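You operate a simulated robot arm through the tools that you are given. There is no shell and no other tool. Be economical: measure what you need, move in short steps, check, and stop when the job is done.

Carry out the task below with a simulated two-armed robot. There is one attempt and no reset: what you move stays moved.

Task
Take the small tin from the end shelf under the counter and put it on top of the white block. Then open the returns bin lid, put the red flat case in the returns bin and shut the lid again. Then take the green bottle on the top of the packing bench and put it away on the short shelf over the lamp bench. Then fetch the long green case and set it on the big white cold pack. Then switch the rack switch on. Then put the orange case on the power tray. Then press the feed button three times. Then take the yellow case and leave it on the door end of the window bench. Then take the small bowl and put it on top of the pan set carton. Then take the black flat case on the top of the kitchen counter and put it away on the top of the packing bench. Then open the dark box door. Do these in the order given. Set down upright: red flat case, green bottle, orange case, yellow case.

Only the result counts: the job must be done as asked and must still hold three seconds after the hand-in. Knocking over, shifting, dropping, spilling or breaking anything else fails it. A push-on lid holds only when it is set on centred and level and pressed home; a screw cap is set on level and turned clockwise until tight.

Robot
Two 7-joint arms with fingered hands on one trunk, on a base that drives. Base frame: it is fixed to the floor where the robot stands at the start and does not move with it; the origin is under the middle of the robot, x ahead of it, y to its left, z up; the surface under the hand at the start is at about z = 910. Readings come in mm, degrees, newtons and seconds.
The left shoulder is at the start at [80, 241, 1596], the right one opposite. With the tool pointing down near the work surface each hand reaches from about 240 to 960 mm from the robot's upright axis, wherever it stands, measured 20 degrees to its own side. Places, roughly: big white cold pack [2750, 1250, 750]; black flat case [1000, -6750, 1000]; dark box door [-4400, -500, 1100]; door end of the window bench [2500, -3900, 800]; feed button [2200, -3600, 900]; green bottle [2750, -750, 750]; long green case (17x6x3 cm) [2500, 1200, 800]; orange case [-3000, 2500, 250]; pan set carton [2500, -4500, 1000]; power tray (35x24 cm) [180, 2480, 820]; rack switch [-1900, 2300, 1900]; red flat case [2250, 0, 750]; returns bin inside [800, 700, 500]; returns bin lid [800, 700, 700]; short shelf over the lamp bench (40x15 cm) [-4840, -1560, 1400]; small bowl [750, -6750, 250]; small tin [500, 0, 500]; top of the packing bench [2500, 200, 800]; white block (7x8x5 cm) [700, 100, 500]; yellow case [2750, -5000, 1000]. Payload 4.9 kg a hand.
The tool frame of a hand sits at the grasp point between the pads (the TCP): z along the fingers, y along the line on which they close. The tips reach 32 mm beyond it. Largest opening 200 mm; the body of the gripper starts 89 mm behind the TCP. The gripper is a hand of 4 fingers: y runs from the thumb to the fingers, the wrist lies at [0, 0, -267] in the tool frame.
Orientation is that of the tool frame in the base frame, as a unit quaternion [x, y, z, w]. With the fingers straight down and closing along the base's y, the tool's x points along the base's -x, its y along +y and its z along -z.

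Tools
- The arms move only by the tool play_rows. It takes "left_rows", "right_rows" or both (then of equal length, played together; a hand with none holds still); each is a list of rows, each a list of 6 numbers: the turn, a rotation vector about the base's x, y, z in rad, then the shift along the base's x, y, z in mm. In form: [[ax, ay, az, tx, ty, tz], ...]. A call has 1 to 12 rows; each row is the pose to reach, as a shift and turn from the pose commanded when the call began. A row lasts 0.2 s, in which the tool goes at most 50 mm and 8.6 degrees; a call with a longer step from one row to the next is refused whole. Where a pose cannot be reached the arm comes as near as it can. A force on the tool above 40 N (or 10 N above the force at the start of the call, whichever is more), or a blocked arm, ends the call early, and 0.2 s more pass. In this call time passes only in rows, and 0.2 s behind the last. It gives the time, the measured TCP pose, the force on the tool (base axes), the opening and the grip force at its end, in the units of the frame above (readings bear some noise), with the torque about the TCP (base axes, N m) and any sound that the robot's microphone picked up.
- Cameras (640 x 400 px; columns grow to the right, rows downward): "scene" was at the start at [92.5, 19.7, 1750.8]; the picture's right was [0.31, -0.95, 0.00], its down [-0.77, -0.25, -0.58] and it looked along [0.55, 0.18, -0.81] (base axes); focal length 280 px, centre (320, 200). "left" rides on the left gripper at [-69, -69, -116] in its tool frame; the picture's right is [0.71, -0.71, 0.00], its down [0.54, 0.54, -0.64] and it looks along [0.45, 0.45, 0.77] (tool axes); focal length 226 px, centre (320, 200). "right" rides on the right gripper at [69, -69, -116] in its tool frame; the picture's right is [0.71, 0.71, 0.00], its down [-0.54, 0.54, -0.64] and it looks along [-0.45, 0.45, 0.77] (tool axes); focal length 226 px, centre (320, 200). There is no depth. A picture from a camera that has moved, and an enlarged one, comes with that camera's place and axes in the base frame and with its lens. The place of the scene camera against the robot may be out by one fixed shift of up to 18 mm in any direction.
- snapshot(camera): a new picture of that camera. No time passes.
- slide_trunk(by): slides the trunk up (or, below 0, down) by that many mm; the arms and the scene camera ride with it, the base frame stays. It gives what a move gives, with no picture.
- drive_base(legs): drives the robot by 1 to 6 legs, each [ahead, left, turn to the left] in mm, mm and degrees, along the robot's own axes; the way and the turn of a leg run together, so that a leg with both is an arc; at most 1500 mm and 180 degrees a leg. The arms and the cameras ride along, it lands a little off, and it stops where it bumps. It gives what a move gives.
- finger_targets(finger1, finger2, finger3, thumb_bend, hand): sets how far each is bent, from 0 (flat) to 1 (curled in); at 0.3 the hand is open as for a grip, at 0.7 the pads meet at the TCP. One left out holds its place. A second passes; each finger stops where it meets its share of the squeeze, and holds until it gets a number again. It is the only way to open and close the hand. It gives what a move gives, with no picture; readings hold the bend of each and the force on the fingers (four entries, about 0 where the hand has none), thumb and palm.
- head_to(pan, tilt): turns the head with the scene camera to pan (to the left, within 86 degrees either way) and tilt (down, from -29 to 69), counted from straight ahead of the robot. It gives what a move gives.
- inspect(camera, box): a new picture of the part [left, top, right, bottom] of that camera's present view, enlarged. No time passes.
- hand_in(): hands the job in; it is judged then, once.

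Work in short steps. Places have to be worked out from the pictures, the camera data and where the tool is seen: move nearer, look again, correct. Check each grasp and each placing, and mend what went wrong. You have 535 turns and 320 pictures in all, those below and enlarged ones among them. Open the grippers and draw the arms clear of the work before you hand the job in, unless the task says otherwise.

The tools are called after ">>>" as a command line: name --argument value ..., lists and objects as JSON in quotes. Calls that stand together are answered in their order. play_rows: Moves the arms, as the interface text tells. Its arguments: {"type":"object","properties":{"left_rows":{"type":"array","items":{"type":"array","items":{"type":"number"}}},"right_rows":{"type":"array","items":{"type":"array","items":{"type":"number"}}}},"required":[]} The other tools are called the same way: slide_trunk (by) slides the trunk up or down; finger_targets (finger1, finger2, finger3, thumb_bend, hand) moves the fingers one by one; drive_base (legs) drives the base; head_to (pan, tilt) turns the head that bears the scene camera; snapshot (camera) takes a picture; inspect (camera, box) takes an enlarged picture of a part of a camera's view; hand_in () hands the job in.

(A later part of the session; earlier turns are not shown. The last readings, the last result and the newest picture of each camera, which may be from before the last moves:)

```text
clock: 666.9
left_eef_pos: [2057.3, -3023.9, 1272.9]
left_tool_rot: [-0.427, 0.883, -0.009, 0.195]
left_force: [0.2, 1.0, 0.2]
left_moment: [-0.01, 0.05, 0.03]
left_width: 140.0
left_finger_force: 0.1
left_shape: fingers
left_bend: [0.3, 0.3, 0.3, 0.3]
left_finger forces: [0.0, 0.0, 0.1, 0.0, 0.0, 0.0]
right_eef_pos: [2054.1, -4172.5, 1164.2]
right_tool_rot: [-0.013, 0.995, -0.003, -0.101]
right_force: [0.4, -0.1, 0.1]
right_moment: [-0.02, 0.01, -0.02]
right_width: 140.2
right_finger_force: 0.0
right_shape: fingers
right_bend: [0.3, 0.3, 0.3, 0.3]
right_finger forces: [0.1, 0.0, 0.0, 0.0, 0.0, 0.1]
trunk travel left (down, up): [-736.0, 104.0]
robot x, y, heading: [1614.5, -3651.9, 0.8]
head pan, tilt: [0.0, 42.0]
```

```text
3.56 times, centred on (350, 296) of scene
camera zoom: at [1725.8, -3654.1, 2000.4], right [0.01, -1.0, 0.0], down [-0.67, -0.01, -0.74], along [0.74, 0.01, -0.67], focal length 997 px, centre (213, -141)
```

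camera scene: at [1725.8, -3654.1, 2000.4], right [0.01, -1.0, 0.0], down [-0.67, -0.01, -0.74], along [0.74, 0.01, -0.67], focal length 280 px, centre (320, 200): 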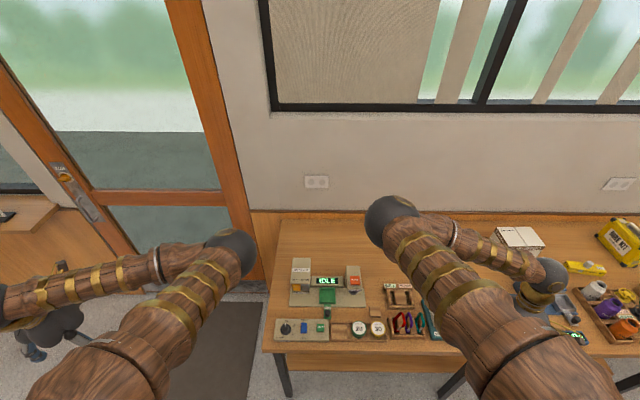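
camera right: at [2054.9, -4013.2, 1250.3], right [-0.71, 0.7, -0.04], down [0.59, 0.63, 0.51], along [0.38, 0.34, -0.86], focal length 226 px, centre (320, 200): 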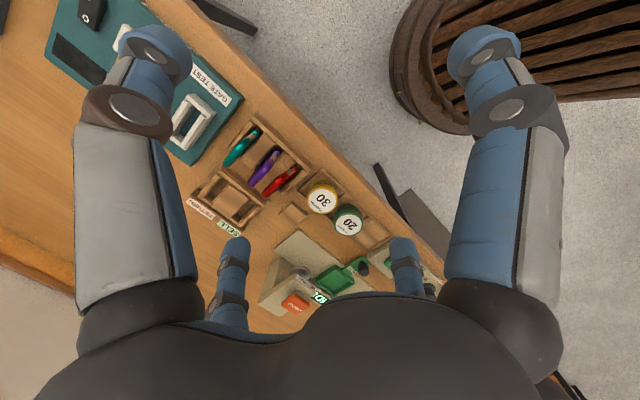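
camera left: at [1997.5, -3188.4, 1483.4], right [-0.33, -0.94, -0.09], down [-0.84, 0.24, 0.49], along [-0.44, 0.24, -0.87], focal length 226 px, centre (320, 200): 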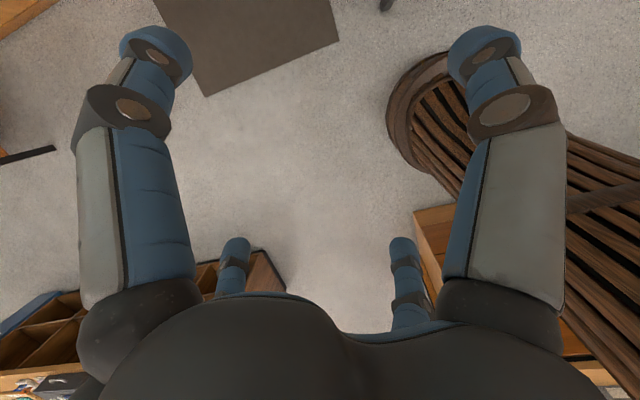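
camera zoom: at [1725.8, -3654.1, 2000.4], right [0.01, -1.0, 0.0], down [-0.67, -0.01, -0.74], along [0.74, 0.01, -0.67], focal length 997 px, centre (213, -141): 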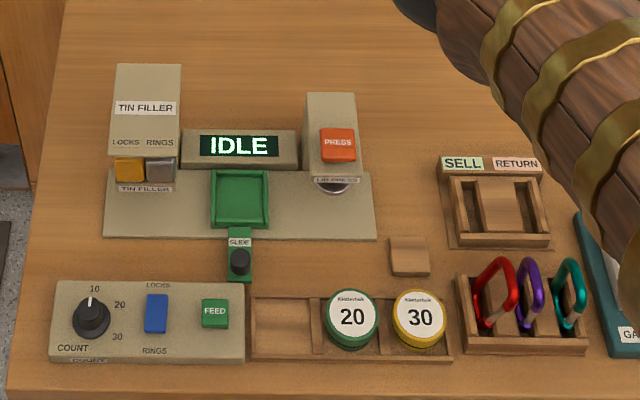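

The green FEED button is on the front panel at about (2210, −3650). I'll press with the right thumb only: other fingers curled. I strafe so the right arm faces it and level the hand above the button.

>>> finger_targets --hand "right" --finger1 1.0 --finger2 1.0 --finger3 1.0 --thumb_bend 0.7

>>> drive_base --legs '[[0, 400, -0.7]]'

>>> play_rows --right_rows '[[0, -0.06, 0, 40, 25, -10], [0, -0.12, 0, 75, 50, -25], [0, -0.18, 0, 105, 75, -45], [0, -0.2, 0, 130, 100, -70], [0, -0.2, 0, 145, 115, -105]]'

>>> snapshot --camera "right"

```text
clock: 667.9
left_eef_pos: [2056.4, -3024.2, 1273.2]
left_tool_rot: [-0.427, 0.883, -0.009, 0.195]
left_force: [0.4, -0.4, -0.2]
left_moment: [-0.03, -0.01, 0.04]
left_width: 140.2
left_finger_force: 0.0
left_shape: fingers
left_bend: [0.3, 0.3, 0.3, 0.3]
left_finger forces: [0.1, 0.0, 0.1, 0.0, 0.1, 0.0]
right_eef_pos: [2052.9, -4174.5, 1164.4]
right_tool_rot: [-0.012, 0.995, -0.003, -0.101]
right_force: [-0.2, -0.6, 0.3]
right_moment: [0.04, -0.03, 0.04]
right_width: 0.5
right_finger_force: 0.1
right_shape: fingers
right_bend: [0.72, 0.72, 0.72, 0.69]
right_finger forces: [0.1, 0.0, 0.0, 0.1, 0.0, 0.1]
trunk travel left (down, up): [-736.0, 104.0]
robot x, y, heading: [1615.9, -3650.4, 0.6]
head pan, tilt: [0.0, 42.0]
```

```text
clock: 670.4
left_eef_pos: [2057.0, -2628.4, 1274.3]
left_tool_rot: [-0.423, 0.885, -0.008, 0.196]
left_force: [1.2, -0.7, 0.1]
left_moment: [0.03, 0.01, 0.03]
left_width: 140.1
left_finger_force: 0.1
left_shape: fingers
left_bend: [0.3, 0.3, 0.3, 0.3]
left_finger forces: [0.0, 0.1, 0.0, 0.1, 0.0, 0.0]
right_eef_pos: [2044.6, -3777.4, 1163.3]
right_tool_rot: [-0.009, 0.995, -0.001, -0.101]
right_force: [0.9, 0.0, -0.6]
right_moment: [0.01, -0.01, 0.02]
right_width: 0.4
right_finger_force: 0.0
right_shape: fingers
right_bend: [0.72, 0.72, 0.72, 0.69]
right_finger forces: [0.1, 0.0, 0.0, 0.0, 0.0, 0.0]
trunk travel left (down, up): [-736.0, 104.0]
robot x, y, heading: [1611.6, -3248.2, 0.3]
head pan, tilt: [0.0, 42.0]
```

```text
clock: 671.6
left_eef_pos: [2059.1, -2625.0, 1272.4]
left_tool_rot: [-0.423, 0.885, -0.009, 0.194]
left_force: [-1.3, -0.8, 0.7]
left_moment: [0.0, 0.04, -0.01]
left_width: 140.3
left_finger_force: 0.0
left_shape: fingers
left_bend: [0.3, 0.3, 0.3, 0.3]
left_finger forces: [0.0, 0.1, 0.0, 0.1, 0.0, 0.0]
right_eef_pos: [2190.2, -3659.5, 1059.1]
right_tool_rot: [-0.008, 1.0, -0.005, 0.0]
right_force: [0.4, 0.3, -0.2]
right_moment: [0.01, 0.0, 0.07]
right_width: 0.4
right_finger_force: 0.1
right_shape: fingers
right_bend: [0.72, 0.72, 0.72, 0.69]
right_finger forces: [0.2, 0.0, 0.0, 0.0, 0.0, 0.0]
trunk travel left (down, up): [-736.0, 104.0]
robot x, y, heading: [1612.2, -3249.2, 0.2]
head pan, tilt: [0.0, 42.0]
```

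```text
98 pictures are left
camera right: at [2124.2, -3728.9, 1176.0], right [-0.72, 0.7, 0.0], down [0.53, 0.56, 0.64], along [0.45, 0.46, -0.77], focal length 226 px, centre (320, 200)
```

right: 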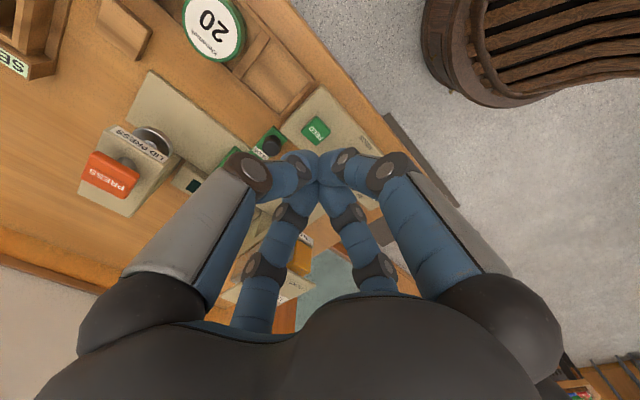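

The button triangulates to (2215, −3646, 875). The closed fingertips form a small rounded tip, fine for pressing. I move above it and lower to just over the button.

>>> play_rows --right_rows '[[0, 0, 0, 12, 7, -30], [0, 0, 0, 25, 13, -70], [0, 0, 0, 25, 13, -110], [0, 0, 0, 25, 13, -137]]'

>>> inspect --camera "right" --box '[220, 80, 440, 240]'

```text
clock: 672.6
left_eef_pos: [2057.6, -2627.5, 1273.4]
left_tool_rot: [-0.423, 0.885, -0.009, 0.195]
left_force: [-0.4, 0.1, 0.7]
left_moment: [0.01, 0.01, 0.0]
left_width: 140.1
left_finger_force: 0.0
left_shape: fingers
left_bend: [0.3, 0.3, 0.3, 0.3]
left_finger forces: [0.0, 0.1, 0.0, 0.0, 0.0, 0.0]
right_eef_pos: [2215.1, -3648.0, 921.4]
right_tool_rot: [-0.008, 1.0, -0.003, -0.001]
right_force: [-0.7, 0.0, 0.6]
right_moment: [-0.02, -0.01, 0.0]
right_width: 0.2
right_finger_force: 0.0
right_shape: fingers
right_bend: [0.72, 0.72, 0.72, 0.69]
right_finger forces: [0.0, 0.0, 0.1, 0.0, 0.1, 0.0]
trunk travel left (down, up): [-736.0, 104.0]
robot x, y, heading: [1614.0, -3253.4, 0.1]
head pan, tilt: [0.0, 42.0]
```

```text
2.50 times, centred on (330, 160) of right
camera zoom: at [2147.2, -3716.6, 1038.6], right [-0.72, 0.7, 0.0], down [0.53, 0.56, 0.64], along [0.45, 0.46, -0.77], focal length 565 px, centre (295, 300)
```

zoom: 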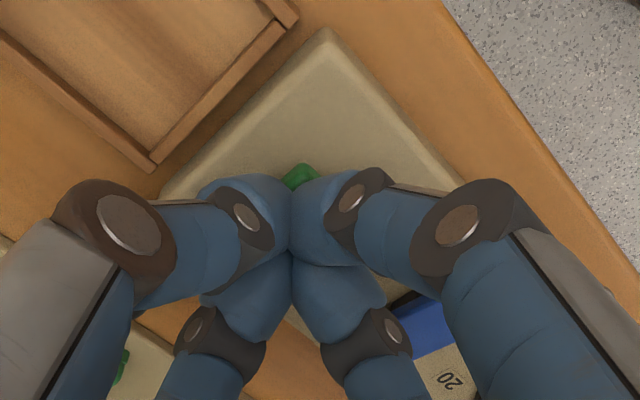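

Aligned. First press: lower in small steps and come back up.

>>> play_rows --right_rows '[[0, 0, 0, 0, 0, -8], [0, 0, 0, 0, 0, -14], [0, 0, 0, 0, 0, -18], [0, 0, 0, 0, 0, -21]]'

>>> inspect --camera "scene" --box '[280, 230, 560, 360]'

```text
clock: 673.4
left_eef_pos: [2054.0, -2622.0, 1273.5]
left_tool_rot: [-0.422, 0.885, -0.011, 0.196]
left_force: [-0.2, -0.6, 0.2]
left_moment: [-0.01, -0.03, 0.01]
left_width: 140.0
left_finger_force: 0.0
left_shape: fingers
left_bend: [0.3, 0.3, 0.3, 0.3]
left_finger forces: [0.0, 0.0, 0.0, 0.0, 0.1, 0.1]
right_eef_pos: [2216.7, -3650.3, 912.0]
right_tool_rot: [-0.009, 1.0, -0.009, 0.004]
right_force: [-0.2, -10.3, 22.8]
right_moment: [0.75, 0.19, 0.04]
right_width: 0.3
right_finger_force: 18.0
right_shape: fingers
right_bend: [0.76, 0.76, 0.75, 0.71]
right_finger forces: [0.0, 0.1, 0.0, 0.0, 35.6, 0.1]
trunk travel left (down, up): [-736.0, 104.0]
robot x, y, heading: [1614.0, -3252.4, 0.1]
head pan, tilt: [0.0, 42.0]
heard: click
stopped in row 4 (right hand): the force on the tool passed its limit at 43 N (the readings are from after the stop); the commanded pose is now the measured one
```

```text
2.29 times, centred on (420, 295) of scene
camera zoom: at [1712.3, -3248.7, 2001.5], right [0.0, -1.0, 0.0], down [-0.67, 0.0, -0.75], along [0.75, 0.0, -0.67], focal length 641 px, centre (91, -17)
```

zoom: 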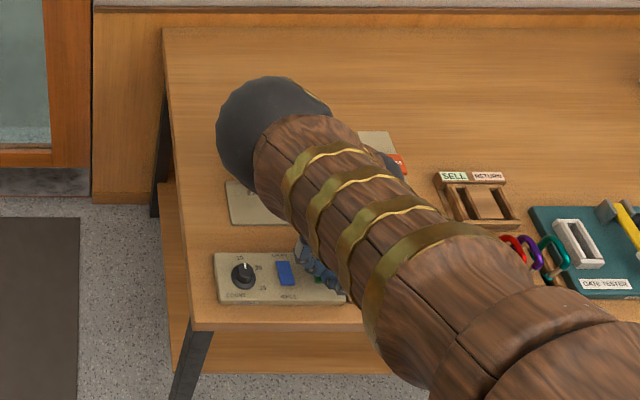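

A click was heard: one press. I release upward, then press again twice, listening each time.

>>> play_rows --right_rows '[[0, 0, 0, 0, 1, 6], [0, 0, 0, 0, 2, 14], [0, 0, 0, 0, 2, 14]]'

>>> play_rows --right_rows '[[0, 0, 0, 0, 0, -8], [0, 0, 0, 0, 0, -14], [0, 0, 0, 0, 0, -18], [0, 0, 0, 0, 0, -22]]'

```text
clock: 674.2
left_eef_pos: [2056.5, -2625.0, 1273.0]
left_tool_rot: [-0.423, 0.885, -0.01, 0.195]
left_force: [-0.3, -0.5, 0.2]
left_moment: [-0.01, -0.04, 0.01]
left_width: 140.1
left_finger_force: 0.1
left_shape: fingers
left_bend: [0.3, 0.3, 0.3, 0.3]
left_finger forces: [0.0, 0.0, 0.1, 0.0, 0.1, 0.0]
right_eef_pos: [2215.1, -3645.9, 920.2]
right_tool_rot: [-0.009, 1.0, -0.005, 0.001]
right_force: [0.4, -0.4, 1.5]
right_moment: [-0.04, -0.03, 0.01]
right_width: 0.9
right_finger_force: 0.0
right_shape: fingers
right_bend: [0.77, 0.78, 0.76, 0.69]
right_finger forces: [0.0, 0.1, 0.1, 0.1, 0.0, 0.1]
trunk travel left (down, up): [-736.0, 104.0]
robot x, y, heading: [1610.3, -3249.2, 0.2]
head pan, tilt: [0.0, 42.0]
```

```text
clock: 675.0
left_eef_pos: [2054.7, -2624.4, 1273.6]
left_tool_rot: [-0.422, 0.885, -0.011, 0.196]
left_force: [-0.3, 0.2, 0.3]
left_moment: [-0.02, 0.05, -0.02]
left_width: 140.0
left_finger_force: 0.0
left_shape: fingers
left_bend: [0.3, 0.3, 0.3, 0.3]
left_finger forces: [0.1, 0.0, 0.0, 0.0, 0.1, 0.1]
right_eef_pos: [2218.0, -3652.4, 912.4]
right_tool_rot: [-0.008, 1.0, -0.011, 0.006]
right_force: [-6.3, -5.6, 65.3]
right_moment: [-1.86, -0.06, -0.17]
right_width: 0.1
right_finger_force: 50.2
right_shape: fingers
right_bend: [0.79, 0.81, 0.79, 0.72]
right_finger forces: [0.1, 0.0, 0.0, 0.1, 100.4, 0.1]
trunk travel left (down, up): [-736.0, 104.0]
robot x, y, heading: [1609.5, -3250.1, 0.2]
head pan, tilt: [0.0, 42.0]
stopped in row 3 (right hand): the force on the tool passed its limit at 43 N (the readings are from after the stop); the commanded pose is now the measured one
```

No click this time – the thumb likely pressed beside the button. I lift and look at the alignment.

>>> play_rows --right_rows '[[0, 0, 0, 0, 0, 10], [0, 0, 0, 0, 3, 20], [0, 0, 0, 0, 3, 22]]'

>>> inspect --camera "right" --box '[220, 80, 440, 240]'

```text
clock: 675.8
left_eef_pos: [2057.5, -2625.5, 1272.8]
left_tool_rot: [-0.422, 0.885, -0.01, 0.195]
left_force: [0.2, 0.1, 0.8]
left_moment: [-0.01, -0.01, -0.02]
left_width: 140.0
left_finger_force: 0.1
left_shape: fingers
left_bend: [0.3, 0.3, 0.3, 0.3]
left_finger forces: [0.0, 0.0, 0.1, 0.1, 0.0, 0.0]
right_eef_pos: [2217.7, -3645.0, 927.9]
right_tool_rot: [-0.009, 1.0, -0.007, 0.003]
right_force: [-0.6, 0.1, -0.2]
right_moment: [-0.03, -0.02, 0.01]
right_width: 2.1
right_finger_force: 0.0
right_shape: fingers
right_bend: [0.79, 0.83, 0.79, 0.69]
right_finger forces: [0.0, 0.0, 0.1, 0.0, 0.0, 0.1]
trunk travel left (down, up): [-736.0, 104.0]
robot x, y, heading: [1617.9, -3249.2, 0.5]
head pan, tilt: [0.0, 42.0]
```

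```text
2.50 times, centred on (330, 160) of right
camera zoom: at [2150.2, -3712.8, 1045.1], right [-0.72, 0.69, -0.01], down [0.53, 0.56, 0.64], along [0.45, 0.45, -0.77], focal length 565 px, centre (295, 300)
```

zoom: 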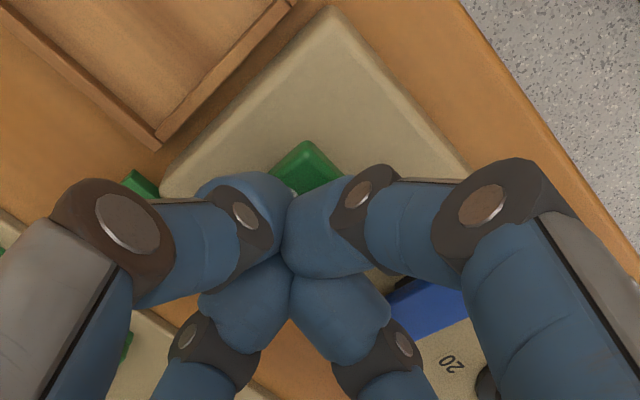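

The hand should shift by about (−7, +7) mm so the thumb tip meets the button centre. I correct and press again.

>>> play_rows --right_rows '[[0, 0, 0, -7, 6, -2], [0, 0, 0, -7, 6, -10], [0, 0, 0, -7, 6, -16], [0, 0, 0, -7, 6, -20], [0, 0, 0, -7, 6, -24], [0, 0, 0, -7, 6, -28]]'

```text
clock: 676.9
left_eef_pos: [2053.4, -2624.9, 1274.0]
left_tool_rot: [-0.421, 0.885, -0.011, 0.197]
left_force: [0.2, -0.9, -0.4]
left_moment: [0.02, -0.02, 0.02]
left_width: 139.9
left_finger_force: 0.1
left_shape: fingers
left_bend: [0.3, 0.3, 0.3, 0.3]
left_finger forces: [0.1, 0.0, 0.0, 0.0, 0.1, 0.0]
right_eef_pos: [2213.1, -3644.6, 914.3]
right_tool_rot: [-0.011, 1.0, -0.014, 0.007]
right_force: [-4.5, -6.9, 56.6]
right_moment: [-0.98, 0.36, -0.08]
right_width: 0.5
right_finger_force: 40.1
right_shape: fingers
right_bend: [0.81, 0.85, 0.8, 0.69]
right_finger forces: [0.1, 0.0, 0.0, 0.0, 79.3, 0.0]
trunk travel left (down, up): [-736.0, 104.0]
robot x, y, heading: [1612.5, -3252.2, 0.1]
head pan, tilt: [0.0, 42.0]
heard: click
stopped in row 5 (right hand): the force on the tool passed its limit at 43 N (the readings are from after the stop); the commanded pose is now the measured one
```

Second click heard. I lift and press the third time.

>>> play_rows --right_rows '[[0, 0, 0, 0, 0, 8], [0, 0, 0, 0, 0, 16], [0, 0, 0, 0, 0, 18]]'

>>> play_rows --right_rows '[[0, 0, 0, -1, 3, -8], [0, 0, 0, -1, 3, -13], [0, 0, 0, -1, 3, -17], [0, 0, 0, -1, 3, -21], [0, 0, 0, -1, 3, -25]]'

```text
clock: 677.7
left_eef_pos: [2057.0, -2625.6, 1273.0]
left_tool_rot: [-0.423, 0.885, -0.01, 0.195]
left_force: [-0.7, 0.8, 0.6]
left_moment: [0.01, 0.0, -0.02]
left_width: 140.2
left_finger_force: 0.1
left_shape: fingers
left_bend: [0.3, 0.3, 0.3, 0.3]
left_finger forces: [0.0, 0.0, 0.0, 0.0, 0.1, 0.0]
right_eef_pos: [2213.5, -3642.2, 926.0]
right_tool_rot: [-0.009, 1.0, -0.01, 0.004]
right_force: [0.6, 0.4, 0.4]
right_moment: [0.01, -0.03, -0.01]
right_width: 2.3
right_finger_force: 0.1
right_shape: fingers
right_bend: [0.81, 0.86, 0.8, 0.69]
right_finger forces: [0.1, 0.0, 0.0, 0.0, 0.0, 0.0]
trunk travel left (down, up): [-736.0, 104.0]
robot x, y, heading: [1610.2, -3252.2, 0.2]
head pan, tilt: [0.0, 42.0]
```

```text
clock: 678.7
left_eef_pos: [2055.3, -2624.8, 1272.9]
left_tool_rot: [-0.422, 0.885, -0.011, 0.197]
left_force: [-0.2, -0.1, 0.1]
left_moment: [0.01, -0.02, 0.0]
left_width: 140.1
left_finger_force: 0.1
left_shape: fingers
left_bend: [0.3, 0.3, 0.3, 0.3]
left_finger forces: [0.0, 0.0, 0.1, 0.0, 0.1, 0.0]
right_eef_pos: [2213.9, -3641.8, 913.7]
right_tool_rot: [-0.011, 1.0, -0.014, 0.009]
right_force: [1.3, -4.6, 21.4]
right_moment: [0.43, 0.13, 0.03]
right_width: 1.2
right_finger_force: 17.3
right_shape: fingers
right_bend: [0.81, 0.87, 0.81, 0.69]
right_finger forces: [0.0, 0.1, 0.0, 0.0, 34.8, 0.0]
trunk travel left (down, up): [-736.0, 104.0]
robot x, y, heading: [1612.5, -3248.4, 0.2]
head pan, tilt: [0.0, 42.0]
heard: click
stopped in row 4 (right hand): the force on the tool passed its limit at 42 N (the readings are from after the stop); the commanded pose is now the measured one
```

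Third click heard. I lift clear and check the device's state.

>>> play_rows --right_rows '[[0, 0, 0, 0, 0, 30], [0, 0, 0, 0, 0, 75], [0, 0, 0, 0, 0, 120], [0, 0, 0, -30, -10, 155], [0, 0, 0, -70, -30, 175], [0, 0, 0, -110, -50, 185]]'

>>> inspect --camera "right" --box '[60, 20, 420, 260]'

```text
clock: 680.1
left_eef_pos: [2057.8, -2628.2, 1274.3]
left_tool_rot: [-0.422, 0.885, -0.01, 0.195]
left_force: [-0.2, -0.5, -0.8]
left_moment: [-0.01, 0.0, 0.0]
left_width: 140.2
left_finger_force: 0.0
left_shape: fingers
left_bend: [0.3, 0.3, 0.3, 0.3]
left_finger forces: [0.0, 0.0, 0.1, 0.1, 0.1, 0.1]
right_eef_pos: [2104.1, -3693.6, 1095.3]
right_tool_rot: [-0.011, 1.0, -0.012, 0.006]
right_force: [-0.2, 0.1, 0.1]
right_moment: [0.01, 0.0, -0.01]
right_width: 12.4
right_finger_force: 0.1
right_shape: fingers
right_bend: [0.94, 0.95, 0.95, 0.7]
right_finger forces: [0.0, 0.0, 0.1, 0.0, 0.1, 0.0]
trunk travel left (down, up): [-736.0, 104.0]
robot x, y, heading: [1613.8, -3253.3, 0.1]
head pan, tilt: [0.0, 42.0]
```

```text
1.67 times, centred on (240, 140) of right
camera zoom: at [2035.7, -3759.9, 1211.4], right [-0.72, 0.69, -0.03], down [0.52, 0.57, 0.64], along [0.46, 0.45, -0.77], focal length 377 px, centre (453, 300)
```

zoom: 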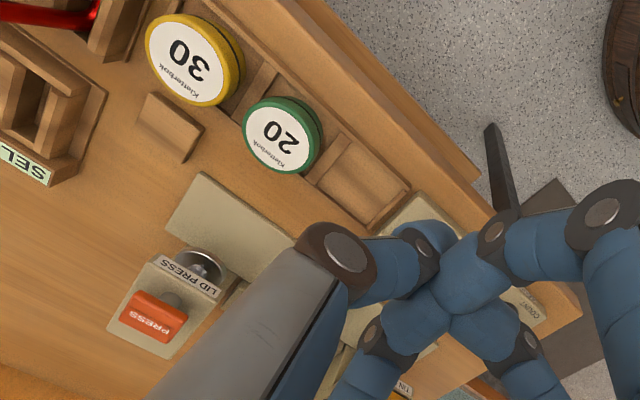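

Task 7 is done (three clicks). Next the yellow case: the big yellow HIRE KIT case further along. I open the fingers, raise the arms a bit and strafe along the bench.

>>> finger_targets --hand "right" --finger1 0.3 --finger2 0.3 --finger3 0.3 --thumb_bend 0.3

>>> slide_trunk --by 60

>>> drive_base --legs '[[0, -1480, 0]]'

>>> snapshot --camera "scene"

```text
clock: 681.1
left_eef_pos: [2060.2, -2626.8, 1272.3]
left_tool_rot: [-0.422, 0.885, -0.009, 0.195]
left_force: [-0.1, 0.8, 0.0]
left_moment: [-0.01, 0.02, -0.01]
left_width: 140.0
left_finger_force: 0.0
left_shape: fingers
left_bend: [0.3, 0.3, 0.3, 0.3]
left_finger forces: [0.0, 0.0, 0.1, 0.0, 0.1, 0.0]
right_eef_pos: [2105.6, -3692.8, 1092.7]
right_tool_rot: [-0.01, 1.0, -0.012, 0.006]
right_force: [0.3, 0.1, 0.0]
right_moment: [-0.02, 0.02, -0.02]
right_width: 139.8
right_finger_force: 0.1
right_shape: fingers
right_bend: [0.3, 0.3, 0.3, 0.3]
right_finger forces: [0.1, 0.0, 0.1, 0.0, 0.1, 0.1]
trunk travel left (down, up): [-736.0, 104.0]
robot x, y, heading: [1615.4, -3251.3, 0.2]
head pan, tilt: [0.0, 42.0]
```

```text
clock: 682.1
left_eef_pos: [2058.9, -2626.7, 1332.8]
left_tool_rot: [-0.422, 0.885, -0.009, 0.195]
left_force: [-0.3, -0.2, -0.3]
left_moment: [0.02, -0.03, -0.02]
left_width: 139.9
left_finger_force: 0.0
left_shape: fingers
left_bend: [0.3, 0.3, 0.3, 0.3]
left_finger forces: [0.0, 0.0, 0.0, 0.0, 0.0, 0.0]
right_eef_pos: [2104.7, -3693.5, 1152.6]
right_tool_rot: [-0.009, 1.0, -0.012, 0.006]
right_force: [-0.7, -0.4, 0.7]
right_moment: [0.01, 0.02, 0.03]
right_width: 139.9
right_finger_force: 0.0
right_shape: fingers
right_bend: [0.3, 0.3, 0.3, 0.3]
right_finger forces: [0.0, 0.1, 0.0, 0.0, 0.0, 0.1]
trunk travel left (down, up): [-796.0, 44.0]
robot x, y, heading: [1611.8, -3250.7, 0.1]
head pan, tilt: [0.0, 42.0]
```

```text
clock: 689.5
left_eef_pos: [2063.7, -4122.3, 1332.9]
left_tool_rot: [-0.422, 0.885, -0.01, 0.195]
left_force: [-0.3, 1.3, -0.5]
left_moment: [0.02, -0.04, -0.01]
left_width: 140.0
left_finger_force: 0.0
left_shape: fingers
left_bend: [0.3, 0.3, 0.3, 0.3]
left_finger forces: [0.0, 0.1, 0.1, 0.0, 0.0, 0.0]
right_eef_pos: [2109.5, -5187.0, 1153.8]
right_tool_rot: [-0.01, 1.0, -0.013, 0.005]
right_force: [-0.1, -0.2, 0.5]
right_moment: [-0.02, 0.01, -0.03]
right_width: 139.9
right_finger_force: 0.0
right_shape: fingers
right_bend: [0.3, 0.3, 0.3, 0.3]
right_finger forces: [0.0, 0.0, 0.1, 0.0, 0.0, 0.0]
trunk travel left (down, up): [-796.0, 44.0]
robot x, y, heading: [1618.0, -4749.8, 0.3]
head pan, tilt: [0.0, 42.0]
```

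```text
93 pictures are left
camera scene: at [1724.1, -4747.8, 2060.5], right [0.0, -1.0, 0.0], down [-0.67, 0.0, -0.74], along [0.74, 0.0, -0.67], focal length 280 px, centre (320, 200)
```

scene: 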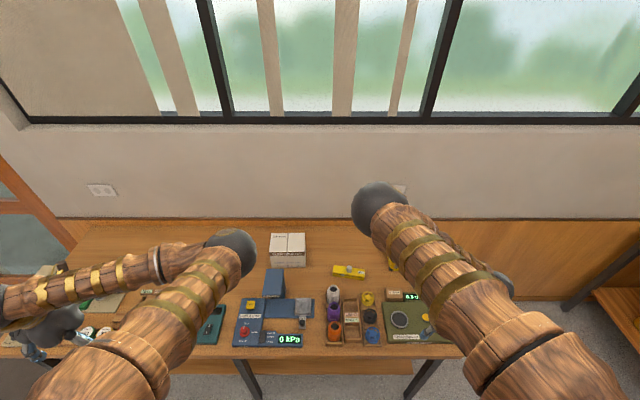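

The kit case is hidden behind the right arm; I look through the right hand's camera.

>>> snapshot --camera "right"

```text
92 pictures are left
camera right: at [2041.2, -5255.0, 1271.1], right [-0.72, 0.69, -0.03], down [0.52, 0.57, 0.63], along [0.45, 0.44, -0.77], focal length 226 px, centre (320, 200)
```

right: 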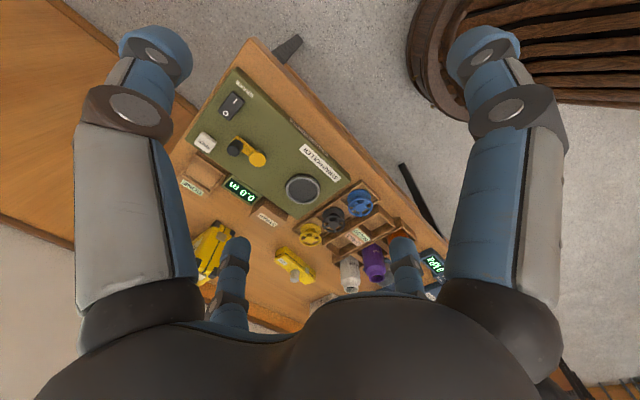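

I strafe 330 mm further so the kit case is straight ahead and unobstructed.

>>> drive_base --legs '[[0, -340, 0]]'

>>> inspect --camera "scene" --box '[220, 200, 420, 330]'

```text
clock: 691.8
left_eef_pos: [2063.2, -4461.2, 1331.5]
left_tool_rot: [-0.422, 0.885, -0.011, 0.195]
left_force: [-0.3, 0.9, 0.5]
left_moment: [-0.01, -0.04, -0.03]
left_width: 140.2
left_finger_force: 0.1
left_shape: fingers
left_bend: [0.3, 0.3, 0.3, 0.3]
left_finger forces: [0.1, 0.1, 0.0, 0.0, 0.0, 0.0]
right_eef_pos: [2111.2, -5527.7, 1153.7]
right_tool_rot: [-0.011, 1.0, -0.014, 0.006]
right_force: [-1.3, 0.2, -0.1]
right_moment: [-0.02, -0.02, 0.01]
right_width: 139.8
right_finger_force: 0.0
right_shape: fingers
right_bend: [0.3, 0.3, 0.3, 0.3]
right_finger forces: [0.0, 0.0, 0.1, 0.0, 0.1, 0.1]
trunk travel left (down, up): [-796.0, 44.0]
robot x, y, heading: [1615.6, -5088.2, 0.1]
head pan, tilt: [0.0, 42.0]
```

```text
3.08 times, centred on (320, 265) of scene
camera zoom: at [1725.2, -5086.5, 2060.5], right [0.0, -1.0, 0.0], down [-0.67, 0.0, -0.74], along [0.74, 0.0, -0.67], focal length 863 px, centre (320, 0)
```

zoom: 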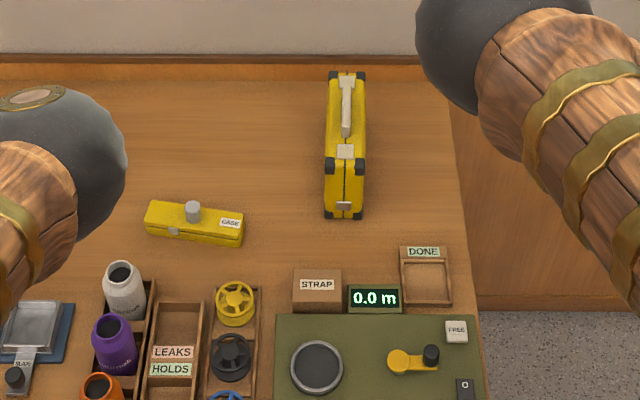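

The yellow kit case stands with its thin side along y (~67 mm), centre about (2640, −5122), handle on top. I position the right arm in front of it and look from above.

>>> drive_base --legs '[[0, 215, 0], [225, 0, 0]]'

>>> play_rows --right_rows '[[0, 0, 0, 40, 25, 10], [0, 0, 0, 80, 50, 20], [0, 0, 0, 120, 75, 25], [0, 0, 0, 160, 100, 25], [0, 0, 0, 200, 125, 25], [0, 0, 0, 235, 150, 25], [0, 0, 0, 265, 175, 25]]'

>>> snapshot --camera "right"

```text
clock: 694.7
left_eef_pos: [2283.9, -4246.4, 1335.0]
left_tool_rot: [-0.422, 0.885, -0.011, 0.197]
left_force: [-1.0, -0.1, -0.1]
left_moment: [-0.04, -0.06, 0.01]
left_width: 140.2
left_finger_force: 0.1
left_shape: fingers
left_bend: [0.3, 0.3, 0.3, 0.3]
left_finger forces: [0.0, 0.0, 0.0, 0.1, 0.0, 0.1]
right_eef_pos: [2329.1, -5313.4, 1155.3]
right_tool_rot: [-0.009, 1.0, -0.012, 0.008]
right_force: [-0.9, -0.3, -0.2]
right_moment: [0.0, -0.04, 0.05]
right_width: 139.9
right_finger_force: 0.0
right_shape: fingers
right_bend: [0.3, 0.3, 0.3, 0.3]
right_finger forces: [0.0, 0.1, 0.1, 0.0, 0.1, 0.0]
trunk travel left (down, up): [-796.0, 44.0]
robot x, y, heading: [1840.8, -4871.0, 0.1]
head pan, tilt: [0.0, 42.0]
```

```text
clock: 696.3
left_eef_pos: [2289.1, -4247.6, 1333.4]
left_tool_rot: [-0.421, 0.886, -0.01, 0.195]
left_force: [-0.2, -0.7, 0.0]
left_moment: [-0.01, 0.02, -0.01]
left_width: 140.5
left_finger_force: 0.1
left_shape: fingers
left_bend: [0.3, 0.3, 0.3, 0.3]
left_finger forces: [0.0, 0.0, 0.0, 0.0, 0.0, 0.0]
right_eef_pos: [2598.9, -5139.1, 1177.6]
right_tool_rot: [-0.009, 1.0, -0.012, 0.004]
right_force: [0.0, -0.6, -0.4]
right_moment: [0.0, -0.04, 0.0]
right_width: 139.9
right_finger_force: 0.1
right_shape: fingers
right_bend: [0.3, 0.3, 0.3, 0.3]
right_finger forces: [0.0, 0.0, 0.0, 0.1, 0.0, 0.0]
trunk travel left (down, up): [-796.0, 44.0]
robot x, y, heading: [1843.9, -4873.1, 0.0]
head pan, tilt: [0.0, 42.0]
```

```text
90 pictures are left
camera right: at [2531.5, -5205.9, 1295.0], right [-0.72, 0.69, -0.02], down [0.53, 0.57, 0.63], along [0.45, 0.44, -0.77], focal length 226 px, centre (320, 200)
```

right: 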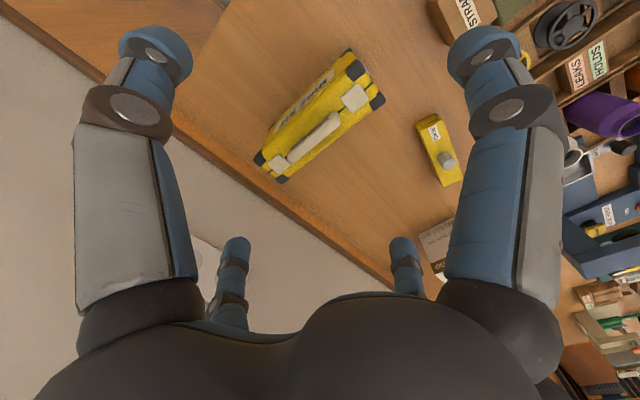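

The case's axis is turned −6.7°, centre (2634, −5125), top ≈ z 978. I flatten fingers 1 and 3, align the yaw and descend over it.

>>> finger_targets --hand "right" --finger1 0.0 --finger2 0.4 --finger3 0.0 --thumb_bend 0.4

>>> play_rows --right_rows '[[0, 0, -0.05, 18, 7, -30], [0, 0, -0.1, 35, 14, -70], [0, 0, -0.117, 35, 14, -115], [0, 0, -0.117, 35, 14, -155]]'

>>> snapshot --camera "right"

```text
clock: 697.3
left_eef_pos: [2288.7, -4247.0, 1333.0]
left_tool_rot: [-0.421, 0.886, -0.01, 0.194]
left_force: [-0.6, 0.1, 0.4]
left_moment: [0.01, -0.01, 0.04]
left_width: 140.2
left_finger_force: 0.1
left_shape: fingers
left_bend: [0.3, 0.3, 0.3, 0.3]
left_finger forces: [0.0, 0.0, 0.1, 0.1, 0.0, 0.0]
right_eef_pos: [2599.0, -5138.8, 1178.7]
right_tool_rot: [-0.01, 1.0, -0.013, 0.005]
right_force: [0.5, -0.7, 0.7]
right_moment: [0.0, 0.0, 0.01]
right_width: 151.0
right_finger_force: 0.0
right_shape: fingers
right_bend: [0.01, 0.4, 0.01, 0.4]
right_finger forces: [0.0, 0.0, 0.1, 0.0, 0.0, 0.0]
trunk travel left (down, up): [-796.0, 44.0]
robot x, y, heading: [1843.6, -4870.7, 0.5]
head pan, tilt: [0.0, 42.0]
```

```text
clock: 698.3
left_eef_pos: [2288.0, -4249.8, 1334.4]
left_tool_rot: [-0.422, 0.885, -0.009, 0.196]
left_force: [-0.5, 0.8, 0.1]
left_moment: [0.01, 0.0, 0.01]
left_width: 140.1
left_finger_force: 0.1
left_shape: fingers
left_bend: [0.3, 0.3, 0.3, 0.3]
left_finger forces: [0.2, 0.0, 0.1, 0.0, 0.1, 0.0]
right_eef_pos: [2635.0, -5125.0, 1022.4]
right_tool_rot: [0.049, 0.999, -0.011, 0.004]
right_force: [0.9, 0.4, 1.1]
right_moment: [-0.07, 0.08, 0.02]
right_width: 150.6
right_finger_force: 0.0
right_shape: fingers
right_bend: [0.01, 0.4, 0.01, 0.4]
right_finger forces: [0.0, 0.1, 0.0, 0.0, 0.0, 0.0]
trunk travel left (down, up): [-796.0, 44.0]
robot x, y, heading: [1843.4, -4867.4, 0.1]
head pan, tilt: [0.0, 42.0]
```

```text
89 pictures are left
camera right: at [2559.3, -5183.8, 1140.0], right [-0.63, 0.77, -0.02], down [0.59, 0.5, 0.64], along [0.5, 0.39, -0.77], focal length 226 px, centre (320, 200)
```

right: 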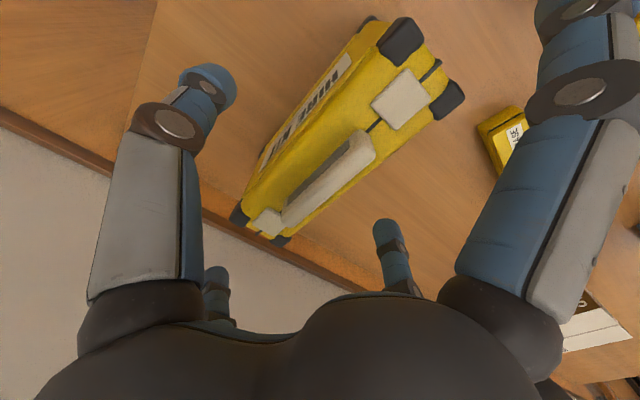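

Well aligned. I lower 45 mm and close thumb and finger2 on the case body.

>>> play_rows --right_rows '[[0, 0, 0, 0, 0, -20], [0, 0, 0, 0, 0, -38], [0, 0, 0, 0, 0, -46]]'

>>> finger_targets --hand "right" --finger2 0.8 --thumb_bend 0.8

>>> play_rows --right_rows '[[0, 0, 0, 0, 0, 15], [0, 0, 0, 0, 0, 40], [0, 0, 0, 0, 0, 70]]'

>>> snapshot --camera "right"

```text
clock: 699.1
left_eef_pos: [2288.4, -4247.7, 1333.6]
left_tool_rot: [-0.422, 0.885, -0.01, 0.195]
left_force: [0.1, 0.0, 0.2]
left_moment: [0.04, -0.03, 0.0]
left_width: 140.0
left_finger_force: 0.0
left_shape: fingers
left_bend: [0.3, 0.3, 0.3, 0.3]
left_finger forces: [0.0, 0.0, 0.0, 0.0, 0.1, 0.1]
right_eef_pos: [2606.1, -5123.2, 984.3]
right_tool_rot: [0.049, 0.999, -0.013, 0.005]
right_force: [0.9, -0.1, 0.2]
right_moment: [0.0, -0.13, 0.0]
right_width: 151.0
right_finger_force: 0.3
right_shape: fingers
right_bend: [0.01, 0.4, 0.0, 0.4]
right_finger forces: [0.0, 0.0, 1.0, 0.0, 0.0, 0.0]
right hand out of reach, approached as far as the arm can: row 1, 2, 3
trunk travel left (down, up): [-796.0, 44.0]
robot x, y, heading: [1846.1, -4875.6, -0.0]
head pan, tilt: [0.0, 42.0]
```

```text
clock: 700.1
left_eef_pos: [2286.6, -4247.6, 1333.3]
left_tool_rot: [-0.422, 0.885, -0.01, 0.195]
left_force: [0.0, -0.2, 0.2]
left_moment: [0.0, -0.03, 0.02]
left_width: 140.0
left_finger_force: 0.1
left_shape: fingers
left_bend: [0.3, 0.3, 0.3, 0.3]
left_finger forces: [0.1, 0.1, 0.0, 0.0, 0.0, 0.0]
right_eef_pos: [2605.8, -5122.7, 984.8]
right_tool_rot: [0.048, 0.999, -0.014, 0.005]
right_force: [-1.1, 0.8, 7.5]
right_moment: [0.41, -0.42, 0.26]
right_width: 127.5
right_finger_force: 22.1
right_shape: fingers
right_bend: [0.01, 0.53, 0.0, 0.66]
right_finger forces: [0.0, 17.4, 6.0, 0.0, 20.3, 0.1]
trunk travel left (down, up): [-796.0, 44.0]
robot x, y, heading: [1842.4, -4868.9, 0.2]
head pan, tilt: [0.0, 42.0]
```

```text
clock: 700.9
left_eef_pos: [2287.4, -4246.9, 1331.7]
left_tool_rot: [-0.422, 0.885, -0.009, 0.195]
left_force: [-1.3, 0.3, 0.4]
left_moment: [-0.01, 0.0, -0.03]
left_width: 139.8
left_finger_force: 0.0
left_shape: fingers
left_bend: [0.3, 0.3, 0.3, 0.3]
left_finger forces: [0.0, 0.0, 0.0, 0.0, 0.1, 0.1]
right_eef_pos: [2604.4, -5122.4, 1053.9]
right_tool_rot: [0.049, 0.999, -0.013, 0.003]
right_force: [-0.5, -0.6, -5.2]
right_moment: [-0.04, 0.13, 0.0]
right_width: 127.1
right_finger_force: 21.8
right_shape: fingers
right_bend: [0.01, 0.53, 0.0, 0.67]
right_finger forces: [0.0, 19.1, 5.5, 0.0, 19.3, 0.0]
trunk travel left (down, up): [-796.0, 44.0]
robot x, y, heading: [1842.5, -4873.3, 0.2]
head pan, tilt: [0.0, 42.0]
```

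```text
88 pictures are left
camera right: at [2529.3, -5181.5, 1171.4], right [-0.63, 0.77, -0.02], down [0.59, 0.5, 0.63], along [0.5, 0.39, -0.77], focal length 226 px, centre (320, 200)
```

right: 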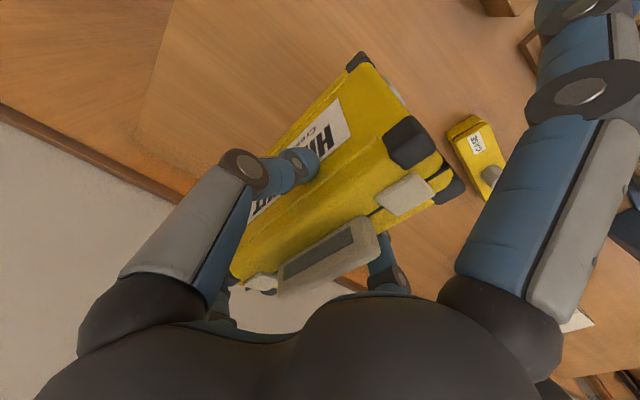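

The case is lifted (about 0.5 kg), gripped a bit off-centre because the arm was at its reach. I raise it and pull it nearer, lower the trunk 200 mm for better reach, and strafe toward the door end.

>>> play_rows --right_rows '[[0, 0, 0, -10, 0, 40], [0, 0, 0, -25, 0, 80], [0, 0, 0, -45, 0, 120], [0, 0, 0, -70, 0, 160], [0, 0, 0, -95, 0, 200], [0, 0, 0, -120, 0, 240], [0, 0, 0, -145, 0, 280], [0, 0, 0, -170, 0, 320], [0, 0, 0, -190, 0, 350]]'

>>> slide_trunk --by -180

>>> drive_base --legs '[[0, 1290, 0]]'

>>> snapshot --camera "right"

>>> snapshot --camera "scene"

```text
clock: 702.9
left_eef_pos: [2287.4, -4246.3, 1332.1]
left_tool_rot: [-0.422, 0.885, -0.01, 0.195]
left_force: [-0.1, -1.4, -0.2]
left_moment: [-0.03, -0.04, 0.0]
left_width: 140.3
left_finger_force: 0.2
left_shape: fingers
left_bend: [0.3, 0.3, 0.3, 0.3]
left_finger forces: [0.0, 0.0, 0.0, 0.0, 0.0, 0.0]
right_eef_pos: [2414.8, -5122.8, 1404.9]
right_tool_rot: [0.049, 0.999, -0.013, 0.005]
right_force: [0.3, 0.5, -4.5]
right_moment: [-0.09, 0.15, 0.03]
right_width: 127.0
right_finger_force: 21.7
right_shape: fingers
right_bend: [0.01, 0.53, 0.0, 0.67]
right_finger forces: [0.0, 19.5, 4.3, 0.0, 19.4, 0.0]
trunk travel left (down, up): [-796.0, 44.0]
robot x, y, heading: [1845.2, -4872.3, 0.1]
head pan, tilt: [0.0, 42.0]
```

```text
clock: 704.9
left_eef_pos: [2288.9, -4247.2, 1152.4]
left_tool_rot: [-0.421, 0.886, -0.01, 0.195]
left_force: [0.3, -1.0, 0.0]
left_moment: [0.0, 0.0, -0.03]
left_width: 140.0
left_finger_force: 0.1
left_shape: fingers
left_bend: [0.3, 0.3, 0.3, 0.3]
left_finger forces: [0.1, 0.0, 0.0, 0.1, 0.0, 0.0]
right_eef_pos: [2417.8, -5124.2, 1224.8]
right_tool_rot: [0.049, 0.999, -0.013, 0.005]
right_force: [-0.6, 0.6, -5.7]
right_moment: [-0.09, 0.18, -0.01]
right_width: 127.0
right_finger_force: 21.8
right_shape: fingers
right_bend: [0.01, 0.53, 0.0, 0.67]
right_finger forces: [0.1, 19.5, 4.3, 0.1, 19.3, 0.0]
trunk travel left (down, up): [-616.0, 224.0]
robot x, y, heading: [1842.2, -4874.2, 0.1]
head pan, tilt: [0.0, 42.0]
```

```text
clock: 711.4
left_eef_pos: [2309.6, -2966.9, 1154.1]
left_tool_rot: [-0.412, 0.89, -0.012, 0.195]
left_force: [0.1, 0.8, 0.5]
left_moment: [0.0, -0.01, 0.01]
left_width: 140.4
left_finger_force: 0.0
left_shape: fingers
left_bend: [0.3, 0.3, 0.3, 0.3]
left_finger forces: [0.0, 0.0, 0.1, 0.1, 0.1, 0.0]
right_eef_pos: [2421.8, -3845.6, 1224.5]
right_tool_rot: [0.059, 0.998, -0.013, 0.004]
right_force: [0.5, 0.1, -4.7]
right_moment: [-0.03, 0.16, 0.03]
right_width: 127.1
right_finger_force: 21.6
right_shape: fingers
right_bend: [0.01, 0.53, 0.0, 0.67]
right_finger forces: [0.0, 19.5, 4.1, 0.0, 19.3, 0.1]
trunk travel left (down, up): [-616.0, 224.0]
robot x, y, heading: [1849.5, -3583.3, -1.1]
head pan, tilt: [0.0, 42.0]
```

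```text
87 pictures are left
camera right: at [2345.5, -3902.2, 1341.7], right [-0.62, 0.79, -0.02], down [0.6, 0.49, 0.63], along [0.51, 0.38, -0.77], focal length 226 px, centre (320, 200)
```

right: 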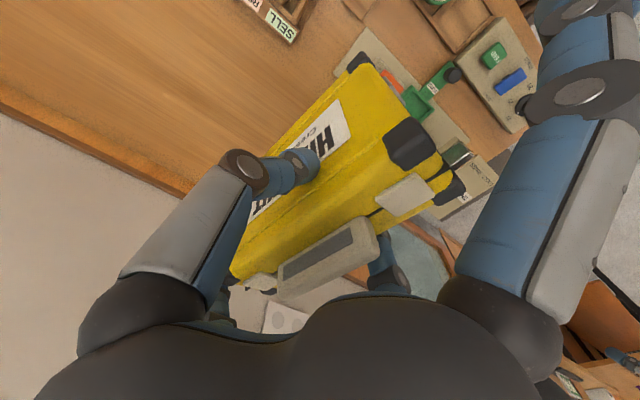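

```text
86 pictures are left
camera scene: at [1959.8, -3587.1, 1880.4], right [-0.02, -1.0, 0.0], down [-0.67, 0.01, -0.74], along [0.74, -0.01, -0.67], focal length 280 px, centre (320, 200)
```

scene: 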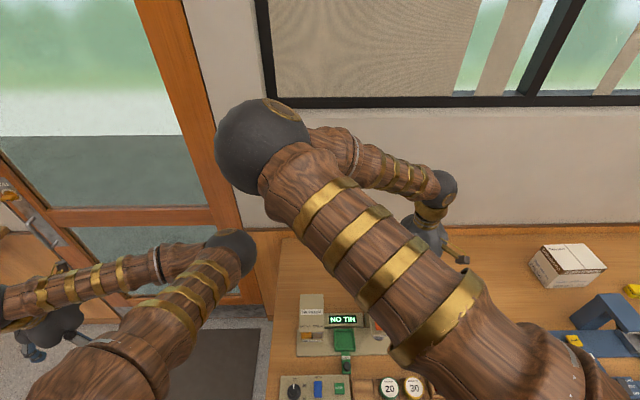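

The display reads NO TIN. Behind the device the bench is bare; I carry the case to about (2680, −3870) and lower it to just above the surface.

>>> play_rows --right_rows '[[0, 0, 0.02, 45, -5, 0], [0, 0, 0.05, 90, -10, 0], [0, 0, 0.08, 135, -15, 0], [0, 0, 0.11, 180, -20, 0], [0, 0, 0.13, 228, -22, 0], [0, 0, 0.13, 228, -22, -45], [0, 0, 0.13, 228, -22, -90], [0, 0, 0.13, 228, -22, -135], [0, 0, 0.13, 228, -22, -180], [0, 0, 0.13, 228, -22, -205]]'

>>> snapshot --camera "right"

```text
clock: 713.6
left_eef_pos: [2311.7, -2966.1, 1152.6]
left_tool_rot: [-0.412, 0.89, -0.011, 0.196]
left_force: [-0.1, -1.0, 0.3]
left_moment: [0.02, -0.03, -0.04]
left_width: 140.4
left_finger_force: 0.0
left_shape: fingers
left_bend: [0.3, 0.3, 0.3, 0.3]
left_finger forces: [0.1, 0.0, 0.0, 0.0, 0.0, 0.1]
right_eef_pos: [2651.2, -3868.1, 1017.7]
right_tool_rot: [-0.006, 1.0, -0.012, 0.006]
right_force: [0.3, -0.5, -5.6]
right_moment: [-0.12, 0.16, -0.04]
right_width: 126.9
right_finger_force: 21.6
right_shape: fingers
right_bend: [0.01, 0.53, 0.0, 0.67]
right_finger forces: [0.0, 19.5, 3.9, 0.1, 19.3, 0.0]
trunk travel left (down, up): [-616.0, 224.0]
robot x, y, heading: [1853.9, -3584.9, -0.9]
head pan, tilt: [0.0, 42.0]
```

```text
85 pictures are left
camera right: at [2581.6, -3933.7, 1136.0], right [-0.72, 0.7, -0.02], down [0.53, 0.56, 0.63], along [0.46, 0.44, -0.77], focal length 226 px, centre (320, 200)
```

right: 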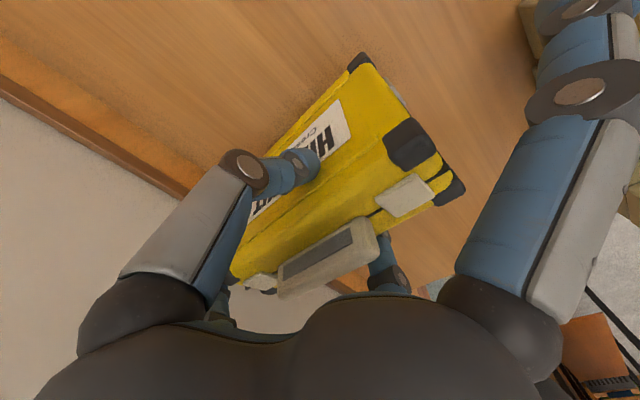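

Clear bare wood below. I lower in small steps to contact.

>>> play_rows --right_rows '[[0, 0, 0, 0, 0, -8], [0, 0, 0, 0, 0, -16], [0, 0, 0, 0, 0, -22], [0, 0, 0, 0, 0, -28]]'

>>> play_rows --right_rows '[[0, 0, 0, 0, 0, -4], [0, 0, 0, 0, 0, -8]]'

```text
clock: 714.6
left_eef_pos: [2311.3, -2965.6, 1153.8]
left_tool_rot: [-0.413, 0.89, -0.011, 0.194]
left_force: [-0.8, 0.1, 0.4]
left_moment: [0.02, 0.01, 0.01]
left_width: 140.2
left_finger_force: 0.1
left_shape: fingers
left_bend: [0.3, 0.3, 0.3, 0.3]
left_finger forces: [0.1, 0.0, 0.0, 0.0, 0.1, 0.0]
right_eef_pos: [2649.7, -3867.1, 991.2]
right_tool_rot: [-0.006, 1.0, -0.012, 0.004]
right_force: [-0.1, 0.8, -5.2]
right_moment: [-0.06, 0.14, -0.02]
right_width: 127.1
right_finger_force: 21.4
right_shape: fingers
right_bend: [0.01, 0.53, 0.0, 0.67]
right_finger forces: [0.1, 19.5, 3.9, 0.1, 19.4, 0.0]
trunk travel left (down, up): [-616.0, 224.0]
robot x, y, heading: [1853.9, -3580.5, -1.2]
head pan, tilt: [0.0, 42.0]
```

```text
clock: 715.2
left_eef_pos: [2309.8, -2966.0, 1153.7]
left_tool_rot: [-0.413, 0.89, -0.012, 0.195]
left_force: [1.1, -0.5, -0.5]
left_moment: [0.01, -0.01, -0.02]
left_width: 139.9
left_finger_force: 0.1
left_shape: fingers
left_bend: [0.3, 0.3, 0.3, 0.3]
left_finger forces: [0.1, 0.0, 0.1, 0.0, 0.1, 0.0]
right_eef_pos: [2648.6, -3868.9, 986.4]
right_tool_rot: [-0.006, 1.0, -0.014, 0.007]
right_force: [-1.7, -0.9, 5.6]
right_moment: [0.15, -0.57, 0.04]
right_width: 126.9
right_finger_force: 22.0
right_shape: fingers
right_bend: [0.01, 0.53, 0.0, 0.67]
right_finger forces: [0.0, 18.7, 5.7, 0.1, 20.1, 0.0]
trunk travel left (down, up): [-616.0, 224.0]
robot x, y, heading: [1854.1, -3581.9, -0.9]
head pan, tilt: [0.0, 42.0]
```

It rests (same height as before). I open thumb and finger2 evenly and lift straight up.

>>> finger_targets --hand "right" --finger2 0.4 --thumb_bend 0.5

>>> play_rows --right_rows '[[0, 0, 0, 0, 0, 20], [0, 0, 0, 0, 0, 60], [0, 0, 0, 0, 0, 105], [0, 0, 0, 0, 0, 150], [0, 0, 0, -40, 0, 180], [0, 0, 0, -85, 0, 195]]'

>>> snapshot --camera "right"

```text
clock: 716.2
left_eef_pos: [2310.6, -2967.1, 1152.0]
left_tool_rot: [-0.412, 0.89, -0.011, 0.195]
left_force: [0.5, 0.2, -0.5]
left_moment: [-0.02, 0.0, -0.05]
left_width: 140.2
left_finger_force: 0.1
left_shape: fingers
left_bend: [0.3, 0.3, 0.3, 0.3]
left_finger forces: [0.0, 0.0, 0.1, 0.0, 0.1, 0.0]
right_eef_pos: [2650.3, -3868.3, 983.7]
right_tool_rot: [-0.006, 1.0, -0.013, 0.004]
right_force: [1.2, -0.8, 0.2]
right_moment: [0.02, -0.07, -0.12]
right_width: 139.6
right_finger_force: 0.2
right_shape: fingers
right_bend: [0.01, 0.4, 0.0, 0.5]
right_finger forces: [0.0, 0.0, 1.7, 0.1, 0.1, 0.1]
trunk travel left (down, up): [-616.0, 224.0]
robot x, y, heading: [1853.5, -3581.6, -1.0]
head pan, tilt: [0.0, 42.0]
```

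```text
clock: 717.6
left_eef_pos: [2308.4, -2964.1, 1153.1]
left_tool_rot: [-0.414, 0.889, -0.011, 0.195]
left_force: [0.1, 0.0, -0.2]
left_moment: [0.0, -0.01, -0.01]
left_width: 140.2
left_finger_force: 0.1
left_shape: fingers
left_bend: [0.3, 0.3, 0.3, 0.3]
left_finger forces: [0.0, 0.1, 0.0, 0.1, 0.0, 0.0]
right_eef_pos: [2561.6, -3864.7, 1180.1]
right_tool_rot: [-0.007, 1.0, -0.013, 0.005]
right_force: [0.1, 0.4, 0.1]
right_moment: [-0.02, -0.05, 0.0]
right_width: 140.1
right_finger_force: 0.1
right_shape: fingers
right_bend: [0.01, 0.4, 0.0, 0.5]
right_finger forces: [0.1, 0.0, 0.0, 0.0, 0.1, 0.0]
trunk travel left (down, up): [-616.0, 224.0]
robot x, y, heading: [1850.7, -3583.1, -1.2]
head pan, tilt: [0.0, 42.0]
```

```text
84 pictures are left
camera right: at [2492.7, -3931.4, 1297.7], right [-0.72, 0.7, -0.03], down [0.53, 0.56, 0.63], along [0.46, 0.44, -0.77], focal length 226 px, centre (320, 200)
```

right: 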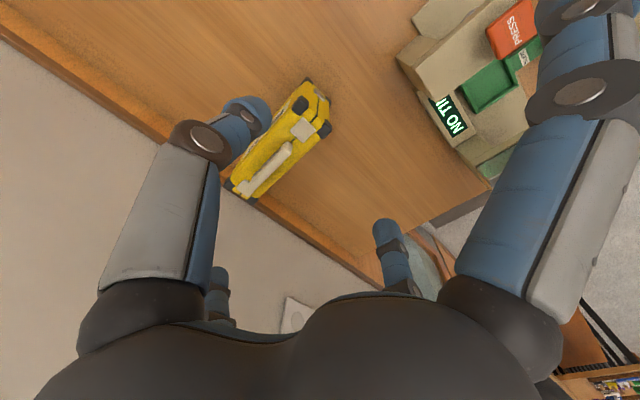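

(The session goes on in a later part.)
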